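You operate a simulated robot arm through the tools that you are given. There is no shell and no other tool. Be economical: measure what you need, move in short steps, check, and stop when the job is done.

The job below is to be done with a simulated two-armed robot. You get a single attempt, and the scene is never put back.

TASK
Put the yellow peg tray on the top of the packing table. Fetch the orange sensor from the top of the packing table and set it on top of the purple filter. Take the oil can and leave it on the top of the side table. Take the teal filter and leave it on the blue plate. Any order will do. Set down upright: yellow peg tray, sensor, oil can.

The check looks at the end state, three seconds after you hand in, the way a careful person would. Anything else that was tipped, shoved, dropped, spilled or broken makes it a failure.

THE ROBOT
Two 7-joint arms with two-finger parallel grippers on one trunk, on a base that drives. Base frame: it is fixed to the floor where the robot stands at the start and does not move with it; the origin is under the middle of the robot, x ahead of it, y to its left, z up. Lengths are in mm, angles in degrees, forces in N, time in s.
The left shoulder is at the start at [50, 177, 1179], the right one opposite. With the tool pointing down near the work surface each hand reaches from about 100 to 680 mm from the robot's upright axis, wherever it stands, measured 20 degrees to its own side. Places, roughly: blue plate (13x13x2 cm) [2900, -2100, 900]; oil can [2750, -1750, 1000]; purple filter (7x7x5 cm) [600, 300, 900]; sensor [750, 500, 750]; teal filter (7x7x5 cm) [2600, -2100, 900]; top of the packing table [700, 1400, 800]; top of the side table [3000, 2400, 800]; yellow peg tray (7x7x9 cm) [500, 100, 800]. Payload 3.43 kg a hand.
The tool frame of a hand sits at the grasp point between the pads (the TCP): z along the fingers, y along the line on which they close. The tips reach 34 mm beyond it. Largest opening 128 mm; finger width 24, thickness 12; the body of the gripper, 48 by 130 mm, starts 96 mm behind the TCP.
Orientation is told as [roll, pitch, yaw] about the base's x, y, z axes, in that order, counted from this pose: with the fingers straight down and closing along the base's y, the tool's x points along the base's -x, its y along +y and its z along -z.

THE INTERFACE
- The arms move only by the tool nudge_tool. It takes "left_commands", "right_commands" or both (then of equal length, played together; a hand with none holds still); each is text: rows parted by semicolons, each of 6 numbers parted by spaces: the shift along the tool's x, y, z in units of 40 mm (1.0 is 40 mm), then the turn, a rotation vector about the tool's x, y, z in units of 4 degrees (1.0 is 4 degrees). In form: x y z ax ay az; .... A call has 1 to 20 rows; each row shifts and turns the commanded pose from where the row before left it, along the tool's axes as they then stand. "left_hand" and "right_hand" are, for a hand that has rows, the opening, from 0 (shut) to 1 (fully open), set as the call begins (left out, the last holds). A call with a number of a shift or a turn outside -1 to 1 is refused whole. Rows are played at 5 a second. More than 50 mm and 8.6 degrees between two rows, or a gripper value outside its range, and nothing of the call is played. Where a pose cannot be reached the arm comes as near as it can. A force on the tool above 40 N (or 10 N above the force at the start of the call, whichever is more), or a blocked arm, ends the call early, and 0.2 s more pass. The fingers move at their own pace (about 108 mm/s each) and stop on an object; they squeeze with about 30 N. The grip force told is the motor's: it shows also when the fingers shut on nothing. Time passes only in rows, and 0.2 s behind the last, so rows that do not move let the fingers close. It gives the time, the measured TCP pose, the force on the tool (base axes), the opening and the grip force at its end, in the units of the frame above (readings bear some noise), with the torque about the TCP (base axes, N m) and any sound that the robot's microphone picked up, and new pictures: "views" is both (left out), scene, wrist or none (wrist: the cameras of the hands that moved).
- Cameras (640 x 400 px; columns grow to the right, rows downward): "scene" is now at [141.4, 44, 1328.4]; the picture's right is [0.52, -0.86, 0.00], its down [-0.59, -0.36, -0.72] and it looks along [0.62, 0.37, -0.69] (base axes); focal length 259 px, centre (320, 200). "left" rides on the left gripper at [76, 11, -160] in its tool frame; the picture's right is [-0.15, 0.99, 0.00], its down [-0.88, -0.13, -0.46] and it looks along [-0.45, -0.07, 0.89] (tool axes); focal length 234 px, centre (320, 200). "right" rides on the right gripper at [76, -11, -160] in its tool frame; the picture's right is [0.15, 0.99, 0.00], its down [-0.88, 0.13, -0.46] and it looks along [-0.45, 0.07, 0.89] (tool axes); focal length 234 px, centre (320, 200). There is no depth. A picture from a camera that has moved, and an enlarged one, comes with that camera's place and axes in the base frame and with its lens.
- slide_trunk(by): slides the trunk up (or, below 0, down) by that many mm; the arms and the scene camera ride with it, the base frame stays. It gives what a move gives, with no picture.
- base_move(legs): drives the robot by 1 to 6 legs, each [ahead, turn to the left] in mm and degrees, along the robot's own axes; the way and the turn of a leg run together, so that a leg with both is an arc; at most 1500 mm and 180 degrees a leg. The arms and the cameras ride along, it lands a little off, and it stops where it bumps. It gives what a move gives, and a new picture of the scene camera.
- head_to(pan, tilt): turns the head with the scene camera to pan (to the left, within 80 degrees either way) and tilt (down, from -29 to 69), counted from straight ahead of the robot. It gives what a move gives, and a new picture of the scene camera.
- close_up(camera, box): a new picture of the part [left, top, right, bottom] of that camera's present view, enlarged. No time passes.
- sign_off(): hands the job in; it is judged then, once.

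Work in short steps. Places have to be worked out from the pictures, the camera data and where the tool is seen: move nearer, look again, correct. Check each grasp and each placing, and mend what went wrong. You have 165 turns and 260 pictures in all, those below and enlarged ones among them. Open the grippers and draw the arms clear of the work before you hand the job in, unless the task says otherwise; then end with one line.

The tools are called after "Call:" as name(argument=value, ...) on one line, values as JSON. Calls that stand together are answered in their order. nudge_tool: Moves the arms, as the interface text tells. Its arguments: {"type":"object","properties":{"left_commands":{"type":"string"},"left_hand":{"type":"number"},"right_commands":{"type":"string"},"right_hand":{"type":"number"},"views":{"type":"string","enum":["both","scene","wrist","none"]}},"required":[]} The other tools are called the same way: slide_trunk (by) slides the trunk up or down; base_move (legs) drives the base; head_to (pan, tilt) turns the head that bears the scene camera; close_up (camera, box) takes an enlarged picture of a part of a camera's view; sign_off () hands the job in.

At the start:

```text
t: 0.0
left_position: [334.5, 418.9, 1073.3]
left_tcp_rot: [0.1, -0.1, 0.2]
left_ft_force: [0.6, 0.1, -0.4]
left_moment: [-0.01, 0.02, 0.01]
left_grip_width: 128.2
left_grip_force: 0.1
right_position: [438.0, -39.2, 1098.2]
right_tcp_rot: [-0.1, -0.1, 0.0]
right_ft_force: [0.2, 0.2, 0.0]
right_moment: [0.01, -0.01, 0.02]
right_grip_width: 128.2
right_grip_force: 0.1
trunk travel left (down, up): [-350.0, 51.0]
robot x, y, heading: [-0.7, -1.8, -0.2]
head pan, tilt: [31.2, 43.8]
```

scene: 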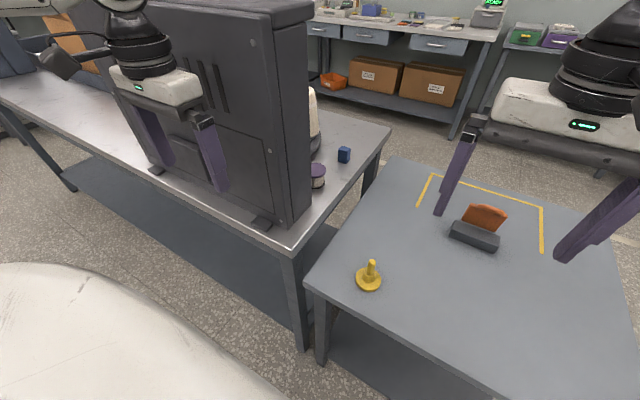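
right: 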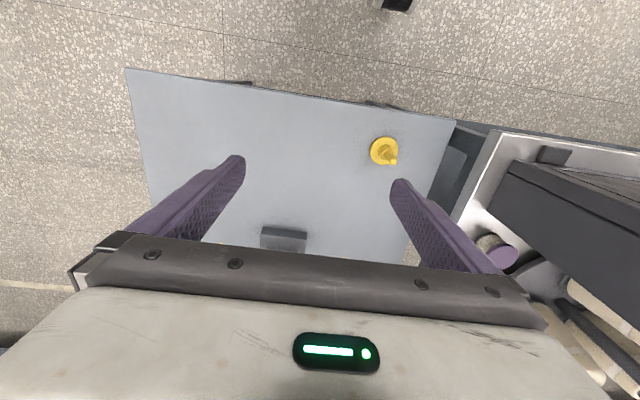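
left: 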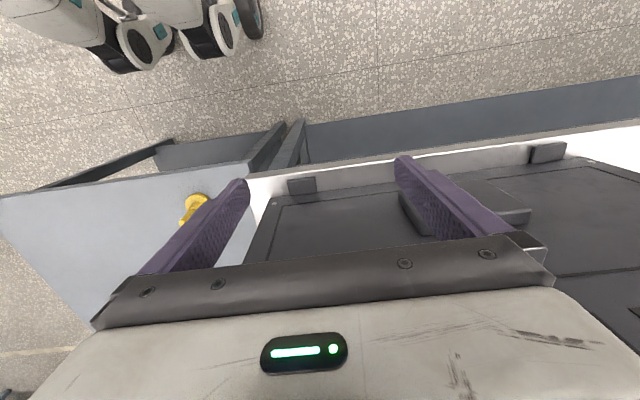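

The yellow peg tray is on the small grey table and the purple filter is by the dark panel on the packing table. I look around with the head to find the sensor.

Call:
head_to(pan=60, tilt=35)

Call:
close_up(camera="right", box=[440, 120, 640, 400])

```text
t: 0.9
left_position: [335.1, 418.4, 1072.9]
left_tcp_rot: [-0.1, -0.2, 0.1]
left_ft_force: [0.7, 0.3, 0.2]
left_moment: [0.0, 0.0, -0.02]
left_grip_width: 128.0
left_grip_force: 0.2
right_position: [438.0, -39.1, 1097.7]
right_tcp_rot: [-0.1, 0.0, 0.0]
right_ft_force: [-0.3, -0.8, -0.4]
right_moment: [0.01, -0.05, 0.03]
right_grip_width: 127.7
right_grip_force: 0.2
trunk travel left (down, up): [-350.0, 51.0]
robot x, y, heading: [0.4, 2.8, 0.1]
head pan, tilt: [60.0, 35.0]
camera scene: at [115.1, 77.6, 1341.4], right [0.87, -0.5, 0.0], down [-0.29, -0.5, -0.82], along [0.41, 0.71, -0.57], focal length 259 px, centre (320, 200)
```

scene: 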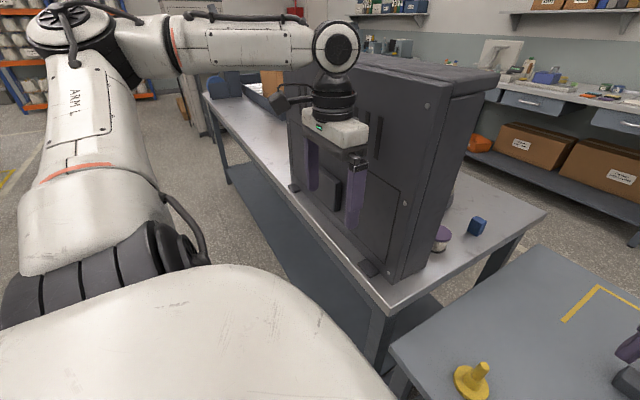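

```text
1.43 times, centred on (540, 260) of right
camera zoom: at [361.7, -51.7, 1257.2], right [-0.15, 0.99, 0.0], down [0.88, 0.13, 0.46], along [0.45, 0.07, -0.89], focal length 334 px, centre (6, 114)
```

zoom: 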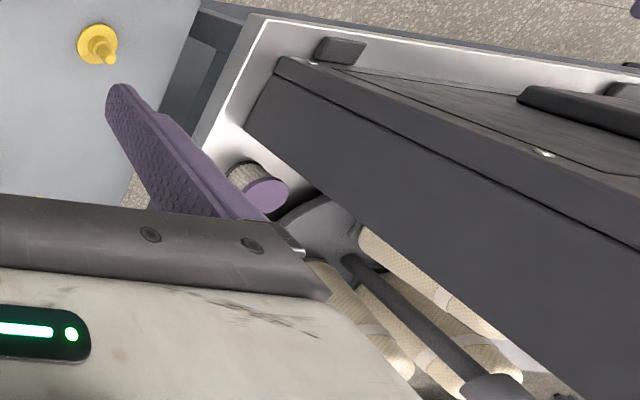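

Peg tray base triangulates to about [470, 104], with the table there near z 755. I move the right hand aside and bring the left hand above the tray.

Call:
nudge_tool(left_commands="0 -1 0 0 0 0;0 -1 0 0 0 0;0 -1 0 0 0 0;0 -1 0 0 0 0;0 -1 0 0 0 0;0 -1 0 0 0 0;0 -1 0 0 0 0;0 -0.85 0 0 0 0;-1 0 0 0 0 0;-1 0 0 0 0 0;-0.8 0 0 0 0 0;0 0 1 0 0 0;0 0 1 0 0 0", right_commands="0 -1 0 0 0 0;0 -1 0 0 0 0;0 -1 0 0 0 0;0 -1 0 0 0 0;0 -1 0 0 0 0;0 -1 0 0 0 0;0 0 0 0 0 0;0 0 0 0 0 0;0 0 0 0 0 0;0 0 0 0 0 0;0 0 0 0 0 0;0 0 0 0 0 0;0 0 0 0 0 0", views="both")

```text
t: 3.7
left_position: [389.4, 112.2, 1001.2]
left_tcp_rot: [0.0, -0.1, 0.1]
left_ft_force: [0.7, 0.1, -0.3]
left_moment: [0.0, -0.02, -0.02]
left_grip_width: 128.1
left_grip_force: 0.0
left hand out of reach, approached as far as the arm can: row 10, 11
right_position: [438.1, -280.7, 1098.0]
right_tcp_rot: [0.0, 0.0, 0.0]
right_ft_force: [0.1, 0.4, 0.4]
right_moment: [0.04, 0.0, 0.02]
right_grip_width: 128.1
right_grip_force: 0.1
trunk travel left (down, up): [-350.0, 51.0]
robot x, y, heading: [-3.3, 1.1, 0.1]
head pan, tilt: [60.0, 35.0]
camera scene: at [115.2, 77.8, 1341.4], right [0.87, -0.5, 0.0], down [-0.29, -0.5, -0.82], along [0.41, 0.71, -0.57], focal length 259 px, centre (320, 200)
camera right: at [362.0, -292.5, 1257.3], right [-0.15, 0.99, 0.0], down [0.88, 0.13, 0.46], along [0.45, 0.07, -0.89], focal length 234 px, centre (320, 200)
camera left: at [311.0, 122.6, 1160.1], right [0.14, 0.99, 0.0], down [0.88, -0.13, 0.46], along [0.45, -0.07, -0.89], focal length 234 px, centre (320, 200)
```

scene: 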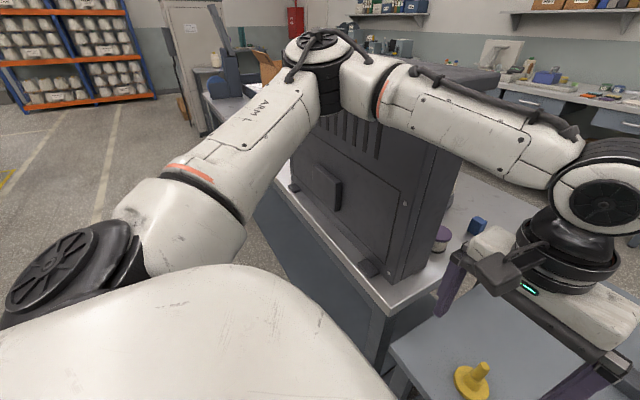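
right: 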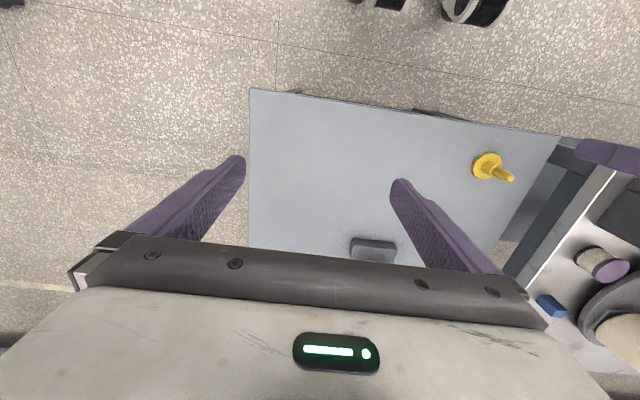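
left: 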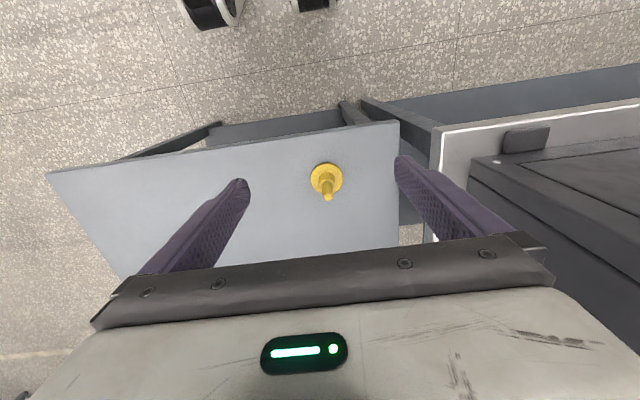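

Peg confirmed at about [468, 110], tip about z 845. I lower, then go forward.

Call:
nudge_tool(left_commands="0 0 1 0 0 0;0 0 1 0 0 0;-1 0 0 0 0 0;-0.97 -0.05 0 0 0 0;0 0 0 0 0 0", views="wrist")

```text
t: 4.9
left_position: [447.3, 153.1, 939.1]
left_tcp_rot: [0.0, -0.1, 0.1]
left_ft_force: [-0.2, -0.9, -0.1]
left_moment: [0.03, 0.0, 0.0]
left_grip_width: 127.9
left_grip_force: 0.1
left hand out of reach, approached as far as the arm can: row 1, 2, 3, 4
right_position: [438.5, -280.1, 1098.7]
right_tcp_rot: [-0.1, 0.0, 0.0]
right_ft_force: [-0.7, 0.5, 0.4]
right_moment: [-0.03, -0.01, 0.02]
right_grip_width: 127.9
right_grip_force: 0.1
trunk travel left (down, up): [-350.0, 51.0]
robot x, y, heading: [1.1, 1.7, 0.0]
head pan, tilt: [60.0, 35.0]
camera left: at [368.7, 165.5, 1098.1], right [0.14, 0.99, 0.0], down [0.88, -0.13, 0.46], along [0.45, -0.07, -0.89], focal length 234 px, centre (320, 200)
```

left: 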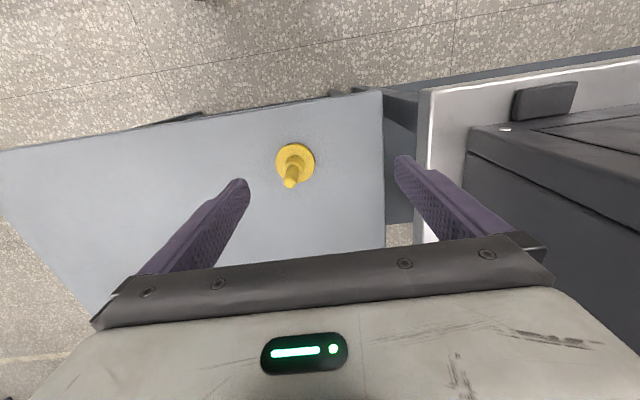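

The left arm is at its limit at this height; lowering the trunk should help.

Call:
slide_trunk(by=-50)

Call:
nudge_tool(left_commands="0 0 0 0 0 0;0 0 0 0 0 0", views="wrist")

```text
t: 5.9
left_position: [445.9, 154.1, 888.8]
left_tcp_rot: [0.0, -0.1, 0.2]
left_ft_force: [0.4, 1.0, 0.2]
left_moment: [0.0, -0.03, 0.02]
left_grip_width: 128.1
left_grip_force: 0.0
right_position: [438.4, -280.8, 1048.7]
right_tcp_rot: [0.0, 0.0, -0.1]
right_ft_force: [0.2, -0.4, -0.2]
right_moment: [-0.01, 0.0, -0.04]
right_grip_width: 128.2
right_grip_force: 0.0
trunk travel left (down, up): [-300.0, 101.0]
robot x, y, heading: [2.6, 0.2, -0.1]
head pan, tilt: [60.0, 35.0]
```

```text
t: 6.5
left_position: [445.9, 153.6, 888.7]
left_tcp_rot: [-0.1, -0.1, 0.1]
left_ft_force: [0.6, -0.1, 0.1]
left_moment: [0.0, 0.01, -0.01]
left_grip_width: 128.1
left_grip_force: 0.1
right_position: [437.4, -281.7, 1047.8]
right_tcp_rot: [0.1, 0.0, 0.0]
right_ft_force: [0.5, -0.3, 0.4]
right_moment: [0.02, 0.0, 0.0]
right_grip_width: 127.9
right_grip_force: 0.0
trunk travel left (down, up): [-300.0, 101.0]
robot x, y, heading: [2.5, -0.6, -0.2]
head pan, tilt: [60.0, 35.0]
camera left: at [368.5, 165.4, 1048.1], right [0.14, 0.99, 0.0], down [0.88, -0.13, 0.46], along [0.45, -0.07, -0.89], focal length 234 px, centre (320, 200)
```

left: 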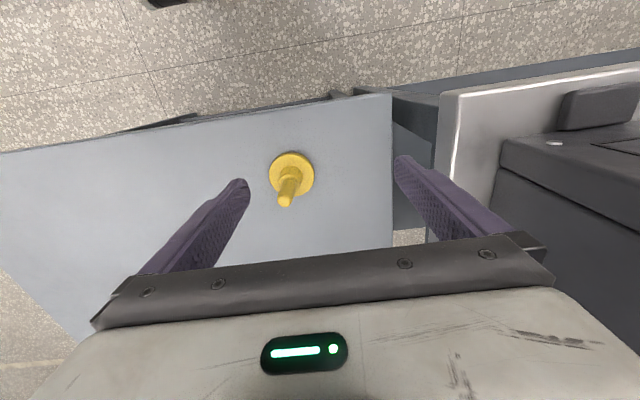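

Now try stepping 40 mm toward the peg in y.

Call:
nudge_tool(left_commands="0 -0.5 0 0 0 0;0 -0.5 0 0 0 0;0 0 0 0 0 0", views="none")

```text
t: 7.3
left_position: [429.6, 141.2, 899.7]
left_tcp_rot: [-0.1, -0.2, 0.1]
left_ft_force: [0.4, 0.1, 0.5]
left_moment: [-0.01, 0.02, 0.0]
left_grip_width: 127.9
left_grip_force: 0.1
left hand out of reach, approached as far as the arm can: row 1, 2
right_position: [437.7, -280.1, 1048.1]
right_tcp_rot: [0.0, 0.0, 0.0]
right_ft_force: [-0.1, -0.5, 0.5]
right_moment: [0.0, 0.0, 0.0]
right_grip_width: 128.1
right_grip_force: 0.1
trunk travel left (down, up): [-300.0, 101.0]
robot x, y, heading: [1.7, -4.8, 0.3]
head pan, tilt: [60.0, 35.0]
```

Left arm limit lies here; I back off up and outward, then turn the base right so the peg falls on the left hand's own side.

Call:
nudge_tool(left_commands="0 0 -1 0 0 0;0 0 -1 0 0 0;0 0 -1 0 0 0;0.5 0.8 0 0 0 0;0.5 0.8 0 0 0 0;0.5 0.8 0 0 0 0;0.5 0.8 0 0 0 0", views="none")

Call:
base_move(legs=[[0, -25]])

```text
t: 8.9
left_position: [350.8, 269.7, 1018.8]
left_tcp_rot: [-0.1, -0.1, 0.0]
left_ft_force: [-1.0, -0.6, 0.1]
left_moment: [-0.02, -0.01, 0.02]
left_grip_width: 128.1
left_grip_force: 0.1
right_position: [438.4, -279.9, 1049.0]
right_tcp_rot: [0.0, 0.0, 0.0]
right_ft_force: [-0.7, 0.4, -0.8]
right_moment: [-0.03, -0.03, -0.02]
right_grip_width: 128.1
right_grip_force: 0.0
trunk travel left (down, up): [-300.0, 101.0]
robot x, y, heading: [0.8, -0.5, 0.1]
head pan, tilt: [60.0, 35.0]
```

```text
t: 10.5
left_position: [431.8, 94.6, 1020.2]
left_tcp_rot: [0.1, -0.2, -25.1]
left_ft_force: [-0.4, -0.2, -0.1]
left_moment: [-0.02, -0.01, 0.01]
left_grip_width: 128.2
left_grip_force: 0.2
right_position: [279.6, -441.3, 1048.4]
right_tcp_rot: [0.1, 0.0, -25.1]
right_ft_force: [0.1, -0.2, 0.4]
right_moment: [0.03, 0.0, 0.02]
right_grip_width: 128.0
right_grip_force: 0.1
trunk travel left (down, up): [-300.0, 101.0]
robot x, y, heading: [-1.0, 0.5, -25.3]
head pan, tilt: [60.0, 35.0]
camera scene: at [136.4, 21.8, 1291.4], right [0.57, -0.82, 0.0], down [-0.47, -0.33, -0.82], along [0.67, 0.47, -0.57], focal length 259 px, centre (320, 200)
```

scene: 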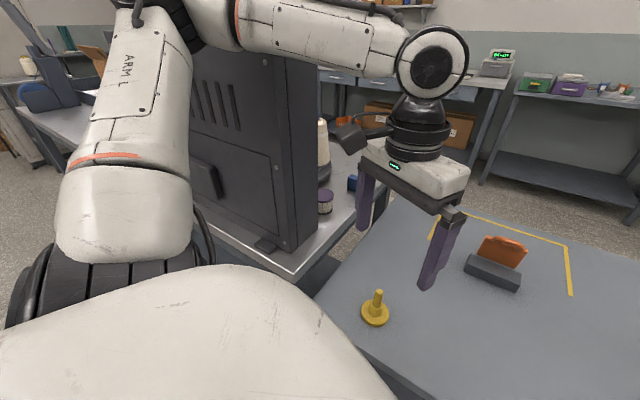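

Now align over the peg and lower to z 900.

Call:
nudge_tool(left_commands="-0.66 0.72 0 0 0 0;0 0 1 0 0 0;0 0 1 0 0 0;0 0 1 0 0 0;0 0 0 0 0 0", views="wrist")

```text
t: 11.7
left_position: [467.6, 108.7, 899.9]
left_tcp_rot: [0.0, -0.2, -25.0]
left_ft_force: [-0.1, 0.5, 1.2]
left_moment: [0.03, 0.02, 0.04]
left_grip_width: 128.2
left_grip_force: 0.0
right_position: [278.3, -438.4, 1047.8]
right_tcp_rot: [0.0, 0.0, -25.1]
right_ft_force: [0.5, -0.1, -0.7]
right_moment: [-0.02, -0.01, -0.01]
right_grip_width: 127.9
right_grip_force: 0.1
trunk travel left (down, up): [-300.0, 101.0]
robot x, y, heading: [-0.7, -0.4, -25.1]
head pan, tilt: [60.0, 35.0]
camera left: at [402.3, 151.8, 1058.9], right [0.55, 0.83, 0.0], down [0.74, -0.49, 0.46], along [0.38, -0.25, -0.89], focal length 234 px, centre (320, 200)
```

left: 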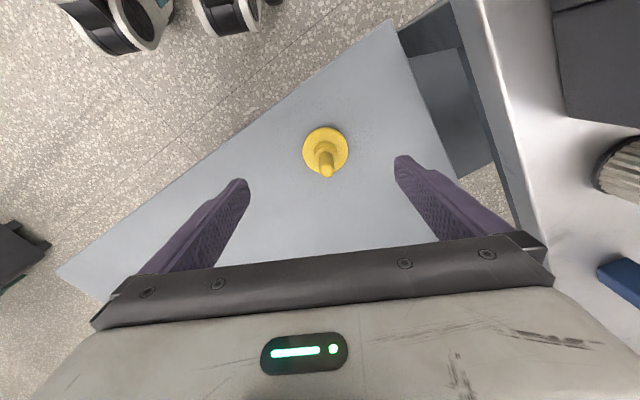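

Peg refined to [474, 112]; correct a little, lower to z≈818, and close.

Call:
nudge_tool(left_commands="-0.1 0.13 0 0 0 0;0 0 1 0 0 0;0 0 1 0 0 0;0 0 0 0 0 0", views="wrist")

Call:
nudge_tool(left_commands="0 0 0 0 0 0;0 0 0 0 0 0;0 0 0 0 0 0;0 0 0 0 0 0", left_hand=0, views="wrist")

```text
t: 12.7
left_position: [466.5, 110.9, 829.5]
left_tcp_rot: [0.5, -1.0, -25.0]
left_ft_force: [-0.6, -1.5, -0.5]
left_moment: [-0.03, 0.01, 0.0]
left_grip_width: 128.0
left_grip_force: 0.1
right_position: [265.6, -441.5, 1051.2]
right_tcp_rot: [0.5, -0.7, -25.0]
right_ft_force: [0.1, -0.5, 0.5]
right_moment: [0.0, -0.02, -0.02]
right_grip_width: 128.1
right_grip_force: 0.1
trunk travel left (down, up): [-300.0, 101.0]
robot x, y, heading: [-1.1, 3.5, -25.0]
head pan, tilt: [60.0, 35.0]
camera left: at [398.2, 153.2, 986.8], right [0.55, 0.83, 0.01], down [0.73, -0.49, 0.47], along [0.4, -0.25, -0.88], focal length 234 px, centre (320, 200)
```

left: 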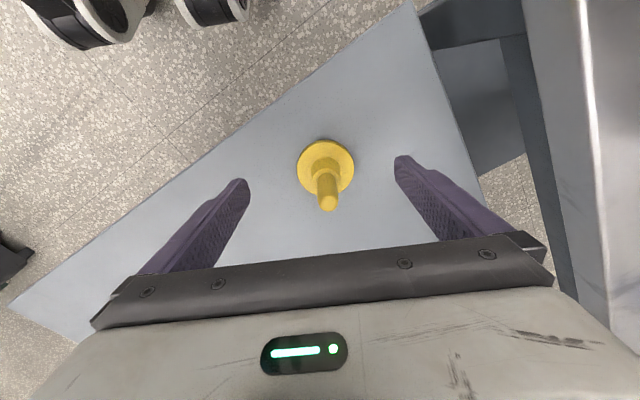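

```text
t: 13.7
left_position: [465.6, 110.2, 829.8]
left_tcp_rot: [0.4, -1.1, -24.9]
left_ft_force: [-1.0, 0.6, 7.4]
left_moment: [-0.2, 0.04, -0.01]
left_grip_width: 16.1
left_grip_force: 30.1
right_position: [266.6, -443.0, 1051.3]
right_tcp_rot: [0.6, -0.9, -25.1]
right_ft_force: [-0.4, 0.7, -0.4]
right_moment: [0.01, -0.01, -0.02]
right_grip_width: 127.6
right_grip_force: 0.0
trunk travel left (down, up): [-300.0, 101.0]
robot x, y, heading: [0.3, 1.2, -25.1]
head pan, tilt: [60.0, 35.0]
camera left: at [397.7, 153.0, 986.8], right [0.55, 0.83, 0.01], down [0.73, -0.49, 0.47], along [0.4, -0.25, -0.88], focal length 234 px, centre (320, 200)
```

left: 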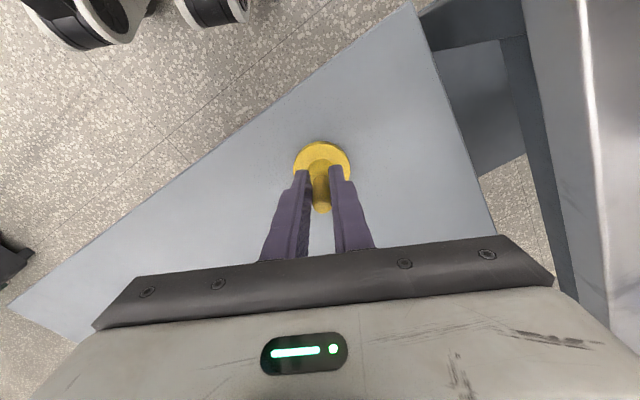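

Grip holds on a 16 mm knob. Both hands report a ~1° tilt, so something on the arm may be touching; I lift and check.

Call:
nudge_tool(left_commands="0 0 -0.5 0 0 0;0 0 -1 0 0 0;0 0 -1 0 0 0;0 0 -1 0 0 0;0 0 -1 0 0 0", views="both")

```text
t: 14.9
left_position: [473.2, 112.6, 1001.9]
left_tcp_rot: [-0.1, -0.1, -24.9]
left_ft_force: [0.0, 0.3, -0.8]
left_moment: [-0.02, -0.01, -0.04]
left_grip_width: 16.3
left_grip_force: 30.1
right_position: [277.2, -440.8, 1048.6]
right_tcp_rot: [0.0, 0.0, -25.1]
right_ft_force: [-0.1, 0.6, -0.3]
right_moment: [-0.01, 0.03, 0.02]
right_grip_width: 128.3
right_grip_force: 0.0
trunk travel left (down, up): [-300.0, 101.0]
robot x, y, heading: [-1.1, 2.5, -25.2]
head pan, tilt: [60.0, 35.0]
camera scene: at [136.7, 22.6, 1291.6], right [0.57, -0.82, 0.0], down [-0.47, -0.33, -0.82], along [0.67, 0.47, -0.57], focal length 259 px, centre (320, 200)
camera left: at [408.8, 155.3, 1159.9], right [0.55, 0.83, 0.0], down [0.74, -0.49, 0.46], along [0.38, -0.25, -0.89], focal length 234 px, centre (320, 200)
```

scene: 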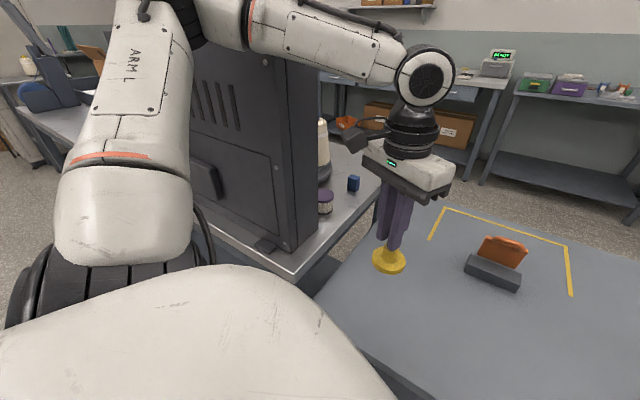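
left: 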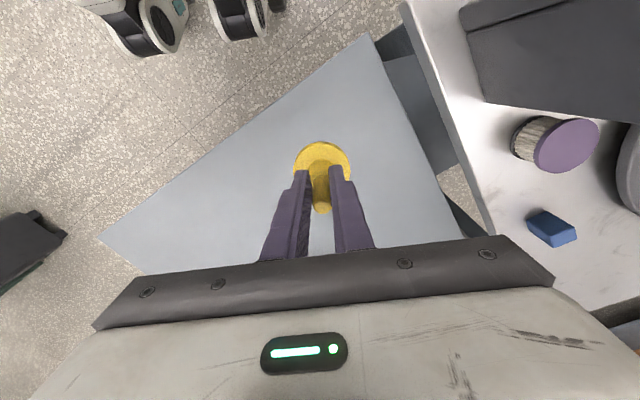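

Tray is held firmly. I'll carry it round to the far side of the packing table, where the sensor should be; first tuck both hands in.

Call:
nudge_tool(left_commands="0.8 0 -0.5 0 0 0;0.8 0 -0.5 0 0 0;0.5 0 0 0 0 0", right_commands="1 0 0 0 0 0;1 0 0 0 0 0;1 0 0 0 0 0", views="none")

Call:
head_to(pan=0, tilt=25)

Call:
base_move(legs=[[0, -65], [850, 0], [0, 90]])

```text
t: 15.7
left_position: [398.1, 149.3, 1040.0]
left_tcp_rot: [-0.2, -0.2, -25.0]
left_ft_force: [0.1, -0.4, -0.7]
left_moment: [0.0, 0.03, 0.0]
left_grip_width: 16.5
left_grip_force: 30.3
right_position: [168.9, -388.8, 1048.0]
right_tcp_rot: [0.0, 0.0, -25.1]
right_ft_force: [-0.5, -0.4, -0.4]
right_moment: [0.02, 0.0, -0.05]
right_grip_width: 127.9
right_grip_force: 0.1
trunk travel left (down, up): [-300.0, 101.0]
robot x, y, heading: [0.7, 0.7, -25.4]
head pan, tilt: [60.0, 35.0]
```

```text
t: 17.0
left_position: [398.8, 150.0, 1039.0]
left_tcp_rot: [0.0, -0.1, -24.9]
left_ft_force: [-0.6, -0.5, -0.7]
left_moment: [-0.01, 0.01, -0.01]
left_grip_width: 16.0
left_grip_force: 29.6
right_position: [170.3, -389.1, 1048.3]
right_tcp_rot: [-0.1, 0.0, -25.1]
right_ft_force: [0.1, 0.7, -0.1]
right_moment: [0.0, 0.01, 0.0]
right_grip_width: 127.9
right_grip_force: 0.1
trunk travel left (down, up): [-300.0, 101.0]
robot x, y, heading: [-0.2, -0.4, -24.7]
head pan, tilt: [0.0, 25.0]
camera scene: at [147.9, -67.2, 1307.2], right [-0.42, -0.91, 0.0], down [-0.38, 0.18, -0.91], along [0.82, -0.38, -0.42], focal length 259 px, centre (320, 200)
```

scene: 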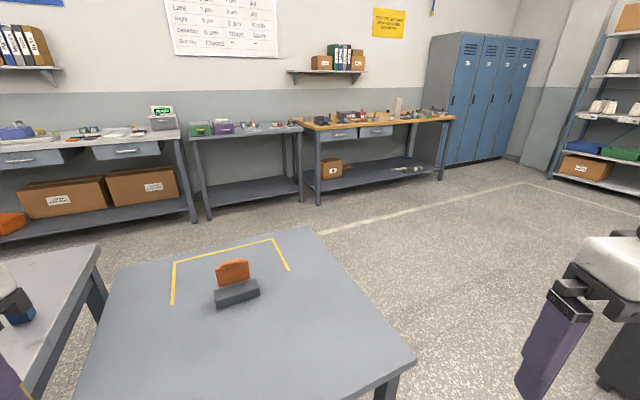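

```text
t: 28.2
left_position: [305.5, -543.2, 1040.0]
left_tcp_rot: [-0.1, -0.1, 0.3]
left_ft_force: [-0.8, 0.1, -1.0]
left_moment: [-0.01, 0.0, 0.01]
left_grip_width: 15.2
left_grip_force: 29.6
right_position: [330.3, -1126.4, 1049.1]
right_tcp_rot: [0.0, 0.0, 0.3]
right_ft_force: [0.4, -0.1, 0.1]
right_moment: [0.01, 0.0, -0.02]
right_grip_width: 127.8
right_grip_force: 0.0
trunk travel left (down, up): [-300.0, 101.0]
robot x, y, heading: [7.6, -851.6, 0.3]
head pan, tilt: [0.0, 25.0]
camera scene: at [172.7, -847.0, 1307.2], right [0.01, -1.0, 0.0], down [-0.42, 0.0, -0.91], along [0.91, 0.0, -0.42], focal length 259 px, centre (320, 200)
```

scene: 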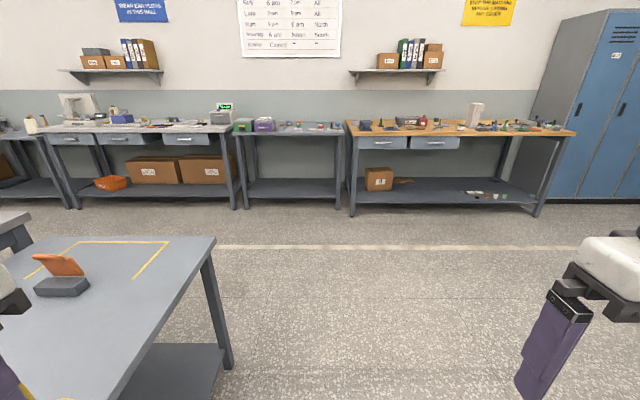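

Clear ahead. Drive to the far side of the packing table and face it.

Call:
base_move(legs=[[1490, 0], [0, 90], [1350, 0], [0, 90]])

```text
t: 49.4
left_position: [1193.2, 191.9, 1038.3]
left_tcp_rot: [0.0, -0.1, -179.7]
left_ft_force: [-0.5, -0.2, 0.0]
left_moment: [0.01, -0.03, 0.0]
left_grip_width: 0.0
left_grip_force: 29.5
right_position: [1169.0, 774.7, 1048.6]
right_tcp_rot: [0.0, 0.0, -179.9]
right_ft_force: [-0.8, -0.2, -0.6]
right_moment: [0.02, 0.02, -0.02]
right_grip_width: 128.0
right_grip_force: 0.1
trunk travel left (down, up): [-300.0, 101.0]
robot x, y, heading: [1488.0, 496.7, -179.7]
head pan, tilt: [0.0, 25.0]
camera scene: at [1328.0, 497.4, 1307.2], right [0.0, 1.0, 0.0], down [0.42, 0.0, -0.91], along [-0.91, 0.0, -0.42], focal length 259 px, centre (320, 200)
```

scene: 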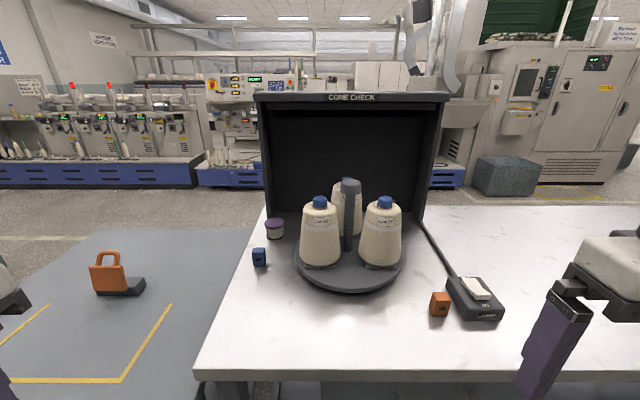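

The left gripper reads 0 – the tapered knob slipped out during the drive. The orange sensor cube is visible on the table by the scale; first I look for the tray.

Call:
head_to(pan=70, tilt=40)

Call:
nudge_tool(left_commands="0 0 0 0 0 0", views="wrist")

```text
t: 50.9
left_position: [1192.7, 191.2, 1039.2]
left_tcp_rot: [-0.1, -0.2, -179.7]
left_ft_force: [0.0, 0.5, 0.1]
left_moment: [-0.02, 0.0, 0.0]
left_grip_width: 0.0
left_grip_force: 30.4
right_position: [1168.7, 775.8, 1047.3]
right_tcp_rot: [-0.1, 0.0, -179.9]
right_ft_force: [0.3, 0.4, 0.9]
right_moment: [-0.02, -0.02, 0.0]
right_grip_width: 128.0
right_grip_force: 0.1
trunk travel left (down, up): [-300.0, 101.0]
robot x, y, heading: [1491.9, 497.2, -179.9]
head pan, tilt: [70.0, 40.0]
camera scene: at [1391.3, 417.8, 1283.9], right [-0.94, 0.34, 0.0], down [0.22, 0.6, -0.77], along [-0.26, -0.72, -0.64], focal length 259 px, centre (320, 200)
```

scene: 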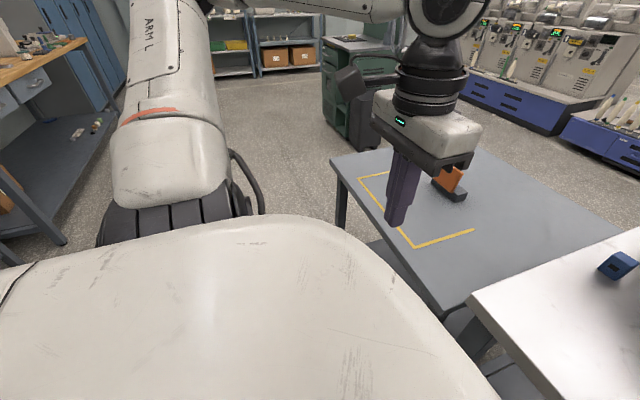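

```text
t: 51.2
left_position: [1192.1, 191.4, 1039.4]
left_tcp_rot: [0.0, -0.2, -179.7]
left_ft_force: [0.8, 0.0, -0.1]
left_moment: [0.03, 0.01, 0.01]
left_grip_width: 0.3
left_grip_force: 30.3
right_position: [1169.5, 775.6, 1048.2]
right_tcp_rot: [0.0, 0.0, -179.8]
right_ft_force: [0.0, 0.6, 0.0]
right_moment: [0.0, 0.02, 0.0]
right_grip_width: 128.1
right_grip_force: 0.1
trunk travel left (down, up): [-300.0, 101.0]
robot x, y, heading: [1487.6, 493.8, -179.7]
head pan, tilt: [70.0, 40.0]
camera left: at [1267.2, 181.1, 1198.4], right [-0.14, -0.99, 0.0], down [-0.88, 0.13, 0.46], along [-0.45, 0.06, -0.89], focal length 234 px, centre (320, 200)
```

left: 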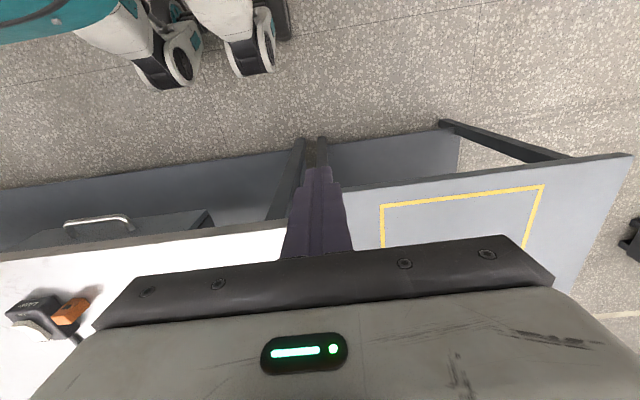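

Tray isn't in view near here; I'll find it on the way back south. While here I do the sensor with the left hand: reposition so the sensor (about [889, 771]) is on the left hand's side.

Call:
base_move(legs=[[0, -63], [165, 0], [0, 30]])

Call:
head_to(pan=20, tilt=45)

```text
t: 56.9
left_position: [999.6, 552.1, 1039.6]
left_tcp_rot: [0.0, -0.1, 146.7]
left_ft_force: [-0.8, -0.3, -0.8]
left_moment: [-0.01, 0.0, 0.0]
left_grip_width: 0.1
left_grip_force: 30.1
right_position: [1301.8, 1051.7, 1048.2]
right_tcp_rot: [0.0, -0.1, 146.6]
right_ft_force: [0.4, 0.0, 1.0]
right_moment: [0.04, 0.0, 0.0]
right_grip_width: 127.9
right_grip_force: 0.0
trunk travel left (down, up): [-300.0, 101.0]
robot x, y, heading: [1412.4, 640.2, 146.7]
head pan, tilt: [70.0, 40.0]
camera scene: at [1289.4, 631.5, 1283.8], right [-0.6, 0.8, 0.0], down [0.52, 0.38, -0.77], along [-0.61, -0.46, -0.64], focal length 259 px, centre (320, 200)
```

scene: 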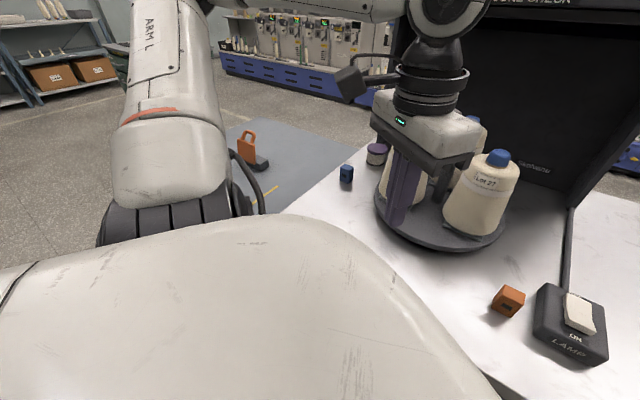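

```text
t: 58.1
left_position: [999.8, 551.5, 1039.5]
left_tcp_rot: [0.0, -0.2, 146.8]
left_ft_force: [0.3, 0.0, 0.3]
left_moment: [0.01, -0.03, 0.01]
left_grip_width: 0.0
left_grip_force: 30.1
right_position: [1303.2, 1052.2, 1049.0]
right_tcp_rot: [0.0, 0.0, 146.7]
right_ft_force: [0.1, -0.6, -0.2]
right_moment: [0.0, 0.02, 0.02]
right_grip_width: 128.0
right_grip_force: 0.0
trunk travel left (down, up): [-300.0, 101.0]
robot x, y, heading: [1414.1, 642.6, 146.8]
head pan, tilt: [20.0, 45.0]
camera scene: at [1278.6, 701.2, 1276.6], right [0.23, 0.97, 0.0], down [0.69, -0.16, -0.71], along [-0.69, 0.16, -0.71], focal length 259 px, centre (320, 200)
```

scene: 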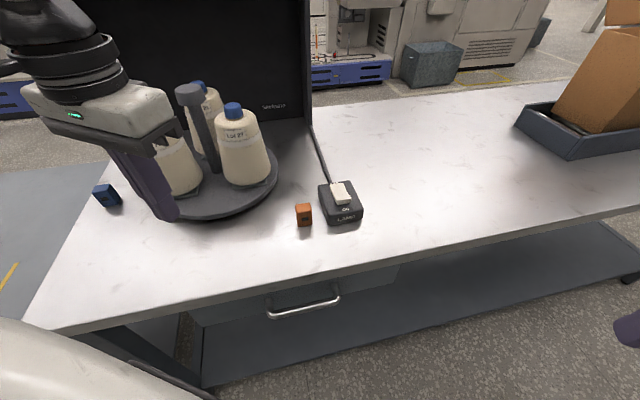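

Sensor triangulates to about [898, 757, 850]. Move the left hand around the cones and above it.

Call:
nudge_tool(left_commands="-0.562 -0.857 0 0 0 0;-0.562 -0.857 0 0 0 0;-0.562 -0.857 0 0 0 0;-0.562 -0.857 0 0 0 0;-0.562 -0.857 0 0 0 0;-0.7 0.457 0 0 0 0;-0.7 0.457 0 0 0 0;-0.7 0.457 0 0 0 0;0 0 1 0 0 0;0 0 0.75 0 0 0;0 0 0 0 0 0", left_hand=0.6, views="wrist")

```text
t: 60.5
left_position: [900.2, 756.3, 968.6]
left_tcp_rot: [0.0, -0.2, 146.8]
left_ft_force: [-0.3, -0.2, -0.6]
left_moment: [-0.03, 0.01, 0.0]
left_grip_width: 76.8
left_grip_force: 0.2
right_position: [1302.6, 1053.2, 1047.7]
right_tcp_rot: [0.0, 0.0, 146.6]
right_ft_force: [-0.3, 0.3, -0.6]
right_moment: [0.06, 0.0, -0.01]
right_grip_width: 127.8
right_grip_force: 0.0
trunk travel left (down, up): [-300.0, 101.0]
robot x, y, heading: [1417.4, 641.3, 146.6]
head pan, tilt: [20.0, 45.0]
camera left: at [955.3, 706.0, 1128.1], right [-0.66, -0.75, 0.0], down [-0.66, 0.59, 0.46], along [-0.34, 0.3, -0.89], focal length 234 px, centre (320, 200)
```

left: 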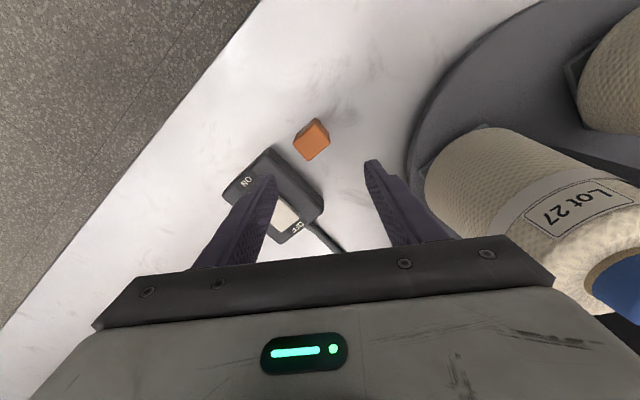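

Call:
close_up(camera="left", box=[220, 90, 380, 250])

```text
2.50 times, centred on (300, 170) of left
camera zoom: at [955.3, 706.0, 1128.1], right [-0.66, -0.75, 0.0], down [-0.66, 0.59, 0.46], along [-0.34, 0.3, -0.89], focal length 585 px, centre (370, 275)
```

zoom: 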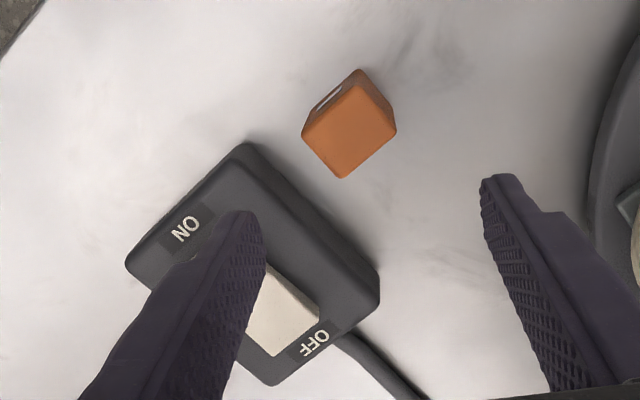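

The cube is aligned with the base axes (33×28 mm), with a lamp switch box ~20 mm north of it, so I'll turn the hand ~57° to close along x.

Call:
nudge_tool(left_commands="0.38 -0.1 0 0 0 0.9;0 0 0 0 0 0.95;0 0 0 0 0 0.95;0 0 0 0 0 0.95;0 0 0 0 0 0.95;0 0 0 0 0 0.95;0 0 0 0 0 0.95;0 0 0 0 0 0.95;0 0 0 0 0 0.95;0 0 0 0 0 0.95;0 0 0 0 0 0.95;0 0 0 0 0 0.95;0 0 0 0 0 0.95;0 0 0 0 0 0.95;0 0 0 0 0 0.95;0 0 0 0 0 0", views="wrist")

```text
t: 63.9
left_position: [913.8, 752.9, 969.7]
left_tcp_rot: [0.0, -0.2, 90.0]
left_ft_force: [0.0, -0.5, 0.9]
left_moment: [0.01, -0.02, 0.0]
left_grip_width: 76.3
left_grip_force: 0.1
right_position: [1302.6, 1051.9, 1048.6]
right_tcp_rot: [0.0, 0.1, 146.5]
right_ft_force: [0.0, -0.1, 0.1]
right_moment: [0.0, 0.01, 0.01]
right_grip_width: 128.0
right_grip_force: 0.0
trunk travel left (down, up): [-300.0, 101.0]
robot x, y, heading: [1413.2, 640.2, 146.7]
head pan, tilt: [20.0, 45.0]
camera left: at [901.5, 676.9, 1128.7], right [-0.99, 0.15, 0.0], down [0.13, 0.88, 0.46], along [0.07, 0.45, -0.89], focal length 234 px, centre (320, 200)
```

left: 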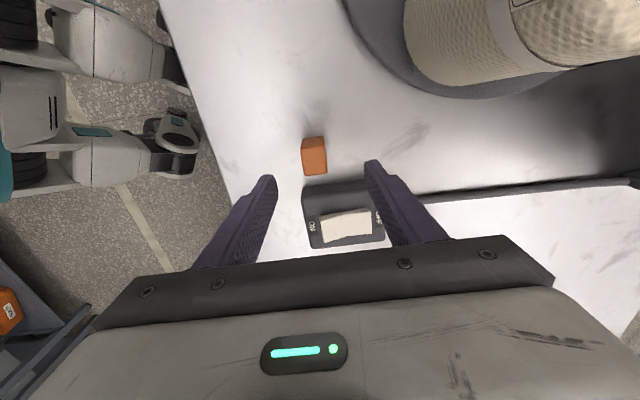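

Aligned. Shift 5 mm east and descend to z≈892.

Call:
nudge_tool(left_commands="0 -0.13 1 0 0 0;0 0 0.9 0 0 0;0 0 0 0 0 0", views="wrist")

```text
t: 64.7
left_position: [919.1, 754.3, 893.6]
left_tcp_rot: [0.0, -0.1, 90.0]
left_ft_force: [-0.7, -0.3, -0.4]
left_moment: [0.02, -0.01, 0.0]
left_grip_width: 76.6
left_grip_force: 0.1
right_position: [1302.8, 1052.7, 1048.6]
right_tcp_rot: [0.1, 0.0, 146.7]
right_ft_force: [0.2, 1.1, 1.0]
right_moment: [0.02, 0.01, 0.06]
right_grip_width: 128.1
right_grip_force: 0.0
trunk travel left (down, up): [-300.0, 101.0]
robot x, y, heading: [1415.9, 644.5, 146.6]
head pan, tilt: [20.0, 45.0]
camera left: at [906.8, 677.4, 1052.5], right [-0.99, 0.15, 0.0], down [0.13, 0.88, 0.46], along [0.07, 0.45, -0.89], focal length 234 px, centre (320, 200)
```

left: 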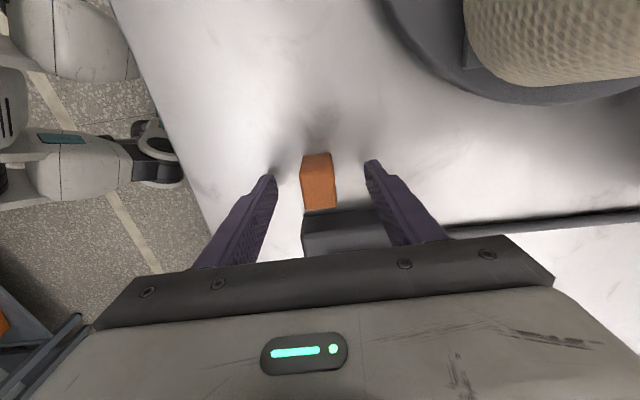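

Cube sits between the fingers. Lower 4 mm and close.

Call:
nudge_tool(left_commands="0 0 0.1 0 0 0;0 0 0 0 0 0", views="none")

Call:
nudge_tool(left_commands="0 0 0 0 0 0;0 0 0 0 0 0;0 0 0 0 0 0", left_hand=0, views="wrist")

```text
t: 65.3
left_position: [919.5, 753.9, 890.0]
left_tcp_rot: [0.1, -0.1, 90.0]
left_ft_force: [-0.2, -0.9, -0.2]
left_moment: [0.0, 0.01, 0.0]
left_grip_width: 76.9
left_grip_force: 0.0
right_position: [1302.7, 1053.0, 1047.7]
right_tcp_rot: [0.0, 0.0, 146.6]
right_ft_force: [0.8, -0.3, -0.8]
right_moment: [-0.02, -0.01, 0.01]
right_grip_width: 127.9
right_grip_force: 0.2
trunk travel left (down, up): [-300.0, 101.0]
robot x, y, heading: [1416.9, 645.2, 146.4]
head pan, tilt: [20.0, 45.0]
```

```text
t: 66.1
left_position: [919.3, 752.7, 889.0]
left_tcp_rot: [0.1, -0.1, 90.0]
left_ft_force: [0.7, -0.3, 0.4]
left_moment: [-0.01, -0.01, 0.02]
left_grip_width: 24.8
left_grip_force: 29.9
right_position: [1302.3, 1052.3, 1048.0]
right_tcp_rot: [-0.1, 0.0, 146.7]
right_ft_force: [0.9, 0.1, -1.1]
right_moment: [-0.04, 0.01, -0.03]
right_grip_width: 128.1
right_grip_force: 0.0
trunk travel left (down, up): [-300.0, 101.0]
robot x, y, heading: [1415.5, 642.4, 146.7]
head pan, tilt: [20.0, 45.0]
camera left: at [906.6, 677.5, 1049.0], right [-0.99, 0.15, 0.0], down [0.13, 0.88, 0.46], along [0.07, 0.45, -0.89], focal length 234 px, centre (320, 200)
```

left: 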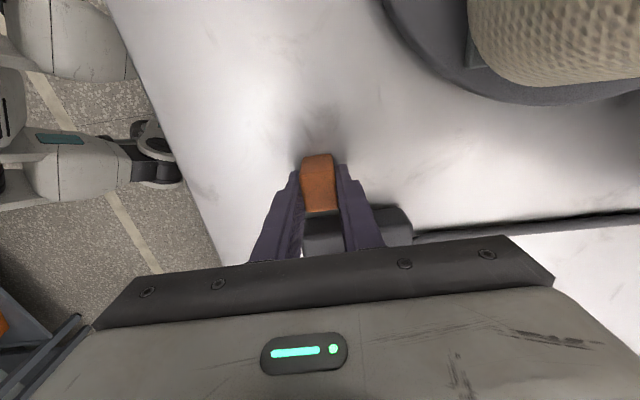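

Sensor gripped at 24.8 mm. Lift straight up and check.

Call:
nudge_tool(left_commands="0 0 -0.4 0 0 0;0 0 -1 0 0 0;0 0 -1 0 0 0;0 0 -1 0 0 0;0 0 -0.6 0 0 0;0 0 0 0 0 -0.95;0 0 0 0 0 -0.95;0 0 0 0 0 -0.95;0 0 0 0 0 -0.95;0 0 0 0 0 -0.95;0 0 0 0 0 -0.95;0 0 0 0 0 -0.95;0 0 0 0 0 -0.95;0 0 0 0 0 -0.95;0 0 0 0 0 -0.95;0 0 0 0 0 -0.95;0 0 0 0 0 -0.95;0 0 0 0 0 -0.95;0 0 0 0 0 -0.95;0 0 0 0 0 -0.9", views="wrist")

Call:
nudge_tool(left_commands="0.91 0.75 0 0 0 0;0.91 0.75 0 0 0 0;0.91 0.75 0 0 0 0;0.91 0.75 0 0 0 0", views="none")

```text
t: 70.3
left_position: [917.8, 753.6, 1049.5]
left_tcp_rot: [0.1, -0.1, 146.7]
left_ft_force: [0.5, 0.0, 0.2]
left_moment: [-0.03, 0.01, 0.03]
left_grip_width: 25.0
left_grip_force: 30.1
right_position: [1301.9, 1053.1, 1049.0]
right_tcp_rot: [0.0, 0.1, 146.6]
right_ft_force: [-0.1, -0.8, -0.4]
right_moment: [-0.02, 0.04, -0.01]
right_grip_width: 128.1
right_grip_force: 0.0
trunk travel left (down, up): [-300.0, 101.0]
robot x, y, heading: [1414.5, 643.2, 146.7]
head pan, tilt: [20.0, 45.0]
camera left: at [975.2, 702.1, 1209.0], right [-0.66, -0.75, 0.0], down [-0.67, 0.59, 0.46], along [-0.34, 0.3, -0.89], focal length 234 px, centre (320, 200)
```

left: 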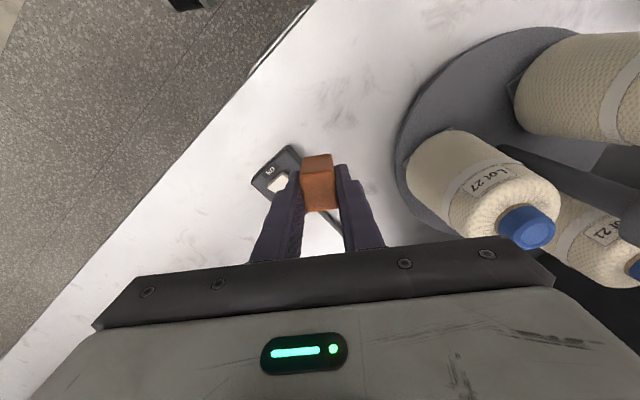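

```text
t: 71.3
left_position: [973.4, 572.6, 1050.8]
left_tcp_rot: [-0.1, -0.2, 146.7]
left_ft_force: [0.0, -0.8, -1.5]
left_moment: [0.01, -0.03, 0.02]
left_grip_width: 24.9
left_grip_force: 29.9
right_position: [1302.1, 1050.9, 1048.9]
right_tcp_rot: [-0.1, -0.1, 146.7]
right_ft_force: [-0.9, -0.3, 0.1]
right_moment: [-0.01, 0.01, -0.02]
right_grip_width: 128.1
right_grip_force: 0.0
trunk travel left (down, up): [-300.0, 101.0]
robot x, y, heading: [1414.3, 642.6, 146.4]
head pan, tilt: [20.0, 45.0]
```

Sensor held. Back away diagonally, face the table square, and come in closer in stages.

Call:
base_move(legs=[[-260, 0], [0, 33.3], [270, 0]])

Call:
head_to(pan=25, tilt=50)

```text
t: 76.3
left_position: [1036.1, 196.7, 1050.9]
left_tcp_rot: [0.0, -0.1, -179.5]
left_ft_force: [0.5, 0.5, 0.2]
left_moment: [0.0, -0.02, 0.02]
left_grip_width: 25.0
left_grip_force: 30.4
right_position: [1041.2, 775.8, 1048.6]
right_tcp_rot: [0.0, 0.1, -179.7]
right_ft_force: [0.3, 1.3, -0.6]
right_moment: [0.03, -0.02, 0.02]
right_grip_width: 128.0
right_grip_force: 0.1
trunk travel left (down, up): [-300.0, 101.0]
robot x, y, heading: [1367.3, 498.9, -179.6]
head pan, tilt: [20.0, 45.0]
camera scene: at [1218.1, 471.1, 1276.5], right [-0.35, 0.94, 0.0], down [0.66, 0.25, -0.71], along [-0.66, -0.24, -0.71], focal length 259 px, centre (320, 200)
```

scene: 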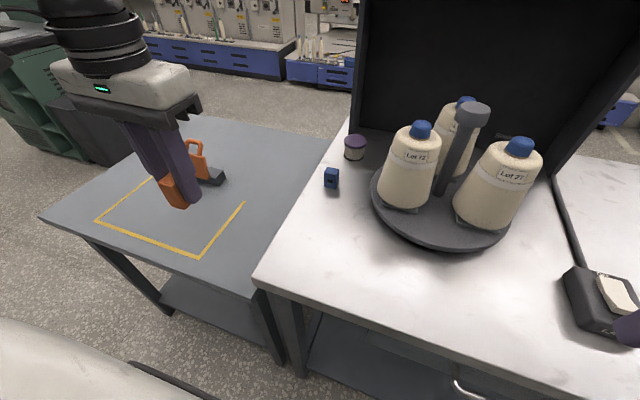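

```text
t: 77.0
left_position: [1036.3, 197.1, 1050.3]
left_tcp_rot: [0.0, -0.1, -179.6]
left_ft_force: [-1.0, -1.0, -0.4]
left_moment: [-0.03, -0.03, 0.0]
left_grip_width: 24.9
left_grip_force: 30.1
right_position: [1042.2, 777.6, 1047.8]
right_tcp_rot: [0.0, -0.1, -179.7]
right_ft_force: [-0.3, 1.1, -0.6]
right_moment: [0.04, 0.03, 0.0]
right_grip_width: 127.9
right_grip_force: 0.1
trunk travel left (down, up): [-300.0, 101.0]
robot x, y, heading: [1364.6, 499.1, -179.5]
head pan, tilt: [25.0, 50.0]
camera scene: at [1225.3, 466.4, 1269.7], right [-0.43, 0.9, 0.0], down [0.69, 0.33, -0.64], along [-0.58, -0.27, -0.77], focal length 259 px, centre (320, 200)
```

scene: 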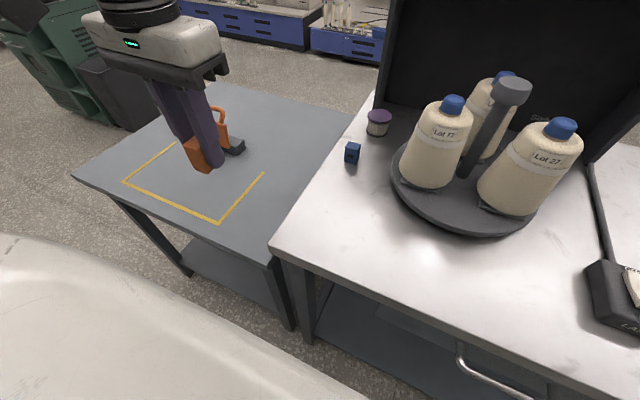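

Filter is at about [626, 354], top ≈ 900. Move forward 90 mm.

Call:
base_move(legs=[[90, 0]])

```text
t: 78.1
left_position: [967.6, 195.6, 1051.0]
left_tcp_rot: [0.0, -0.2, -179.5]
left_ft_force: [0.0, -0.8, -1.4]
left_moment: [0.02, 0.02, -0.01]
left_grip_width: 25.1
left_grip_force: 30.3
right_position: [975.4, 776.8, 1048.4]
right_tcp_rot: [-0.1, 0.0, -179.7]
right_ft_force: [-0.2, 0.2, 0.7]
right_moment: [-0.02, 0.06, 0.02]
right_grip_width: 127.9
right_grip_force: 0.0
trunk travel left (down, up): [-300.0, 101.0]
robot x, y, heading: [1298.9, 499.7, -179.8]
head pan, tilt: [25.0, 50.0]
stopped in leg 1: the robot was blocked; the commanded pose is now the measured one
camera scene: at [1157.1, 465.9, 1269.8], right [-0.43, 0.9, 0.0], down [0.69, 0.33, -0.64], along [-0.58, -0.27, -0.77], focal length 259 px, centre (320, 200)
```

scene: 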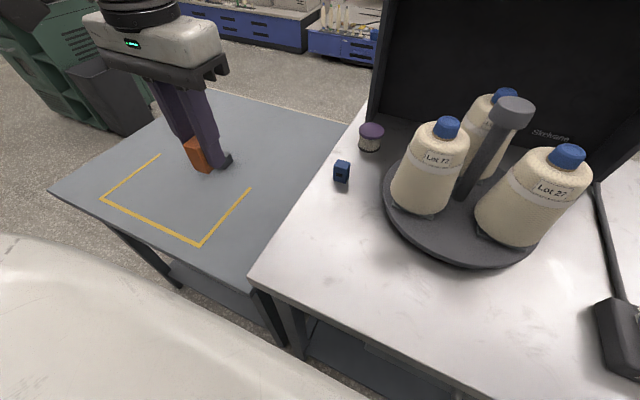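

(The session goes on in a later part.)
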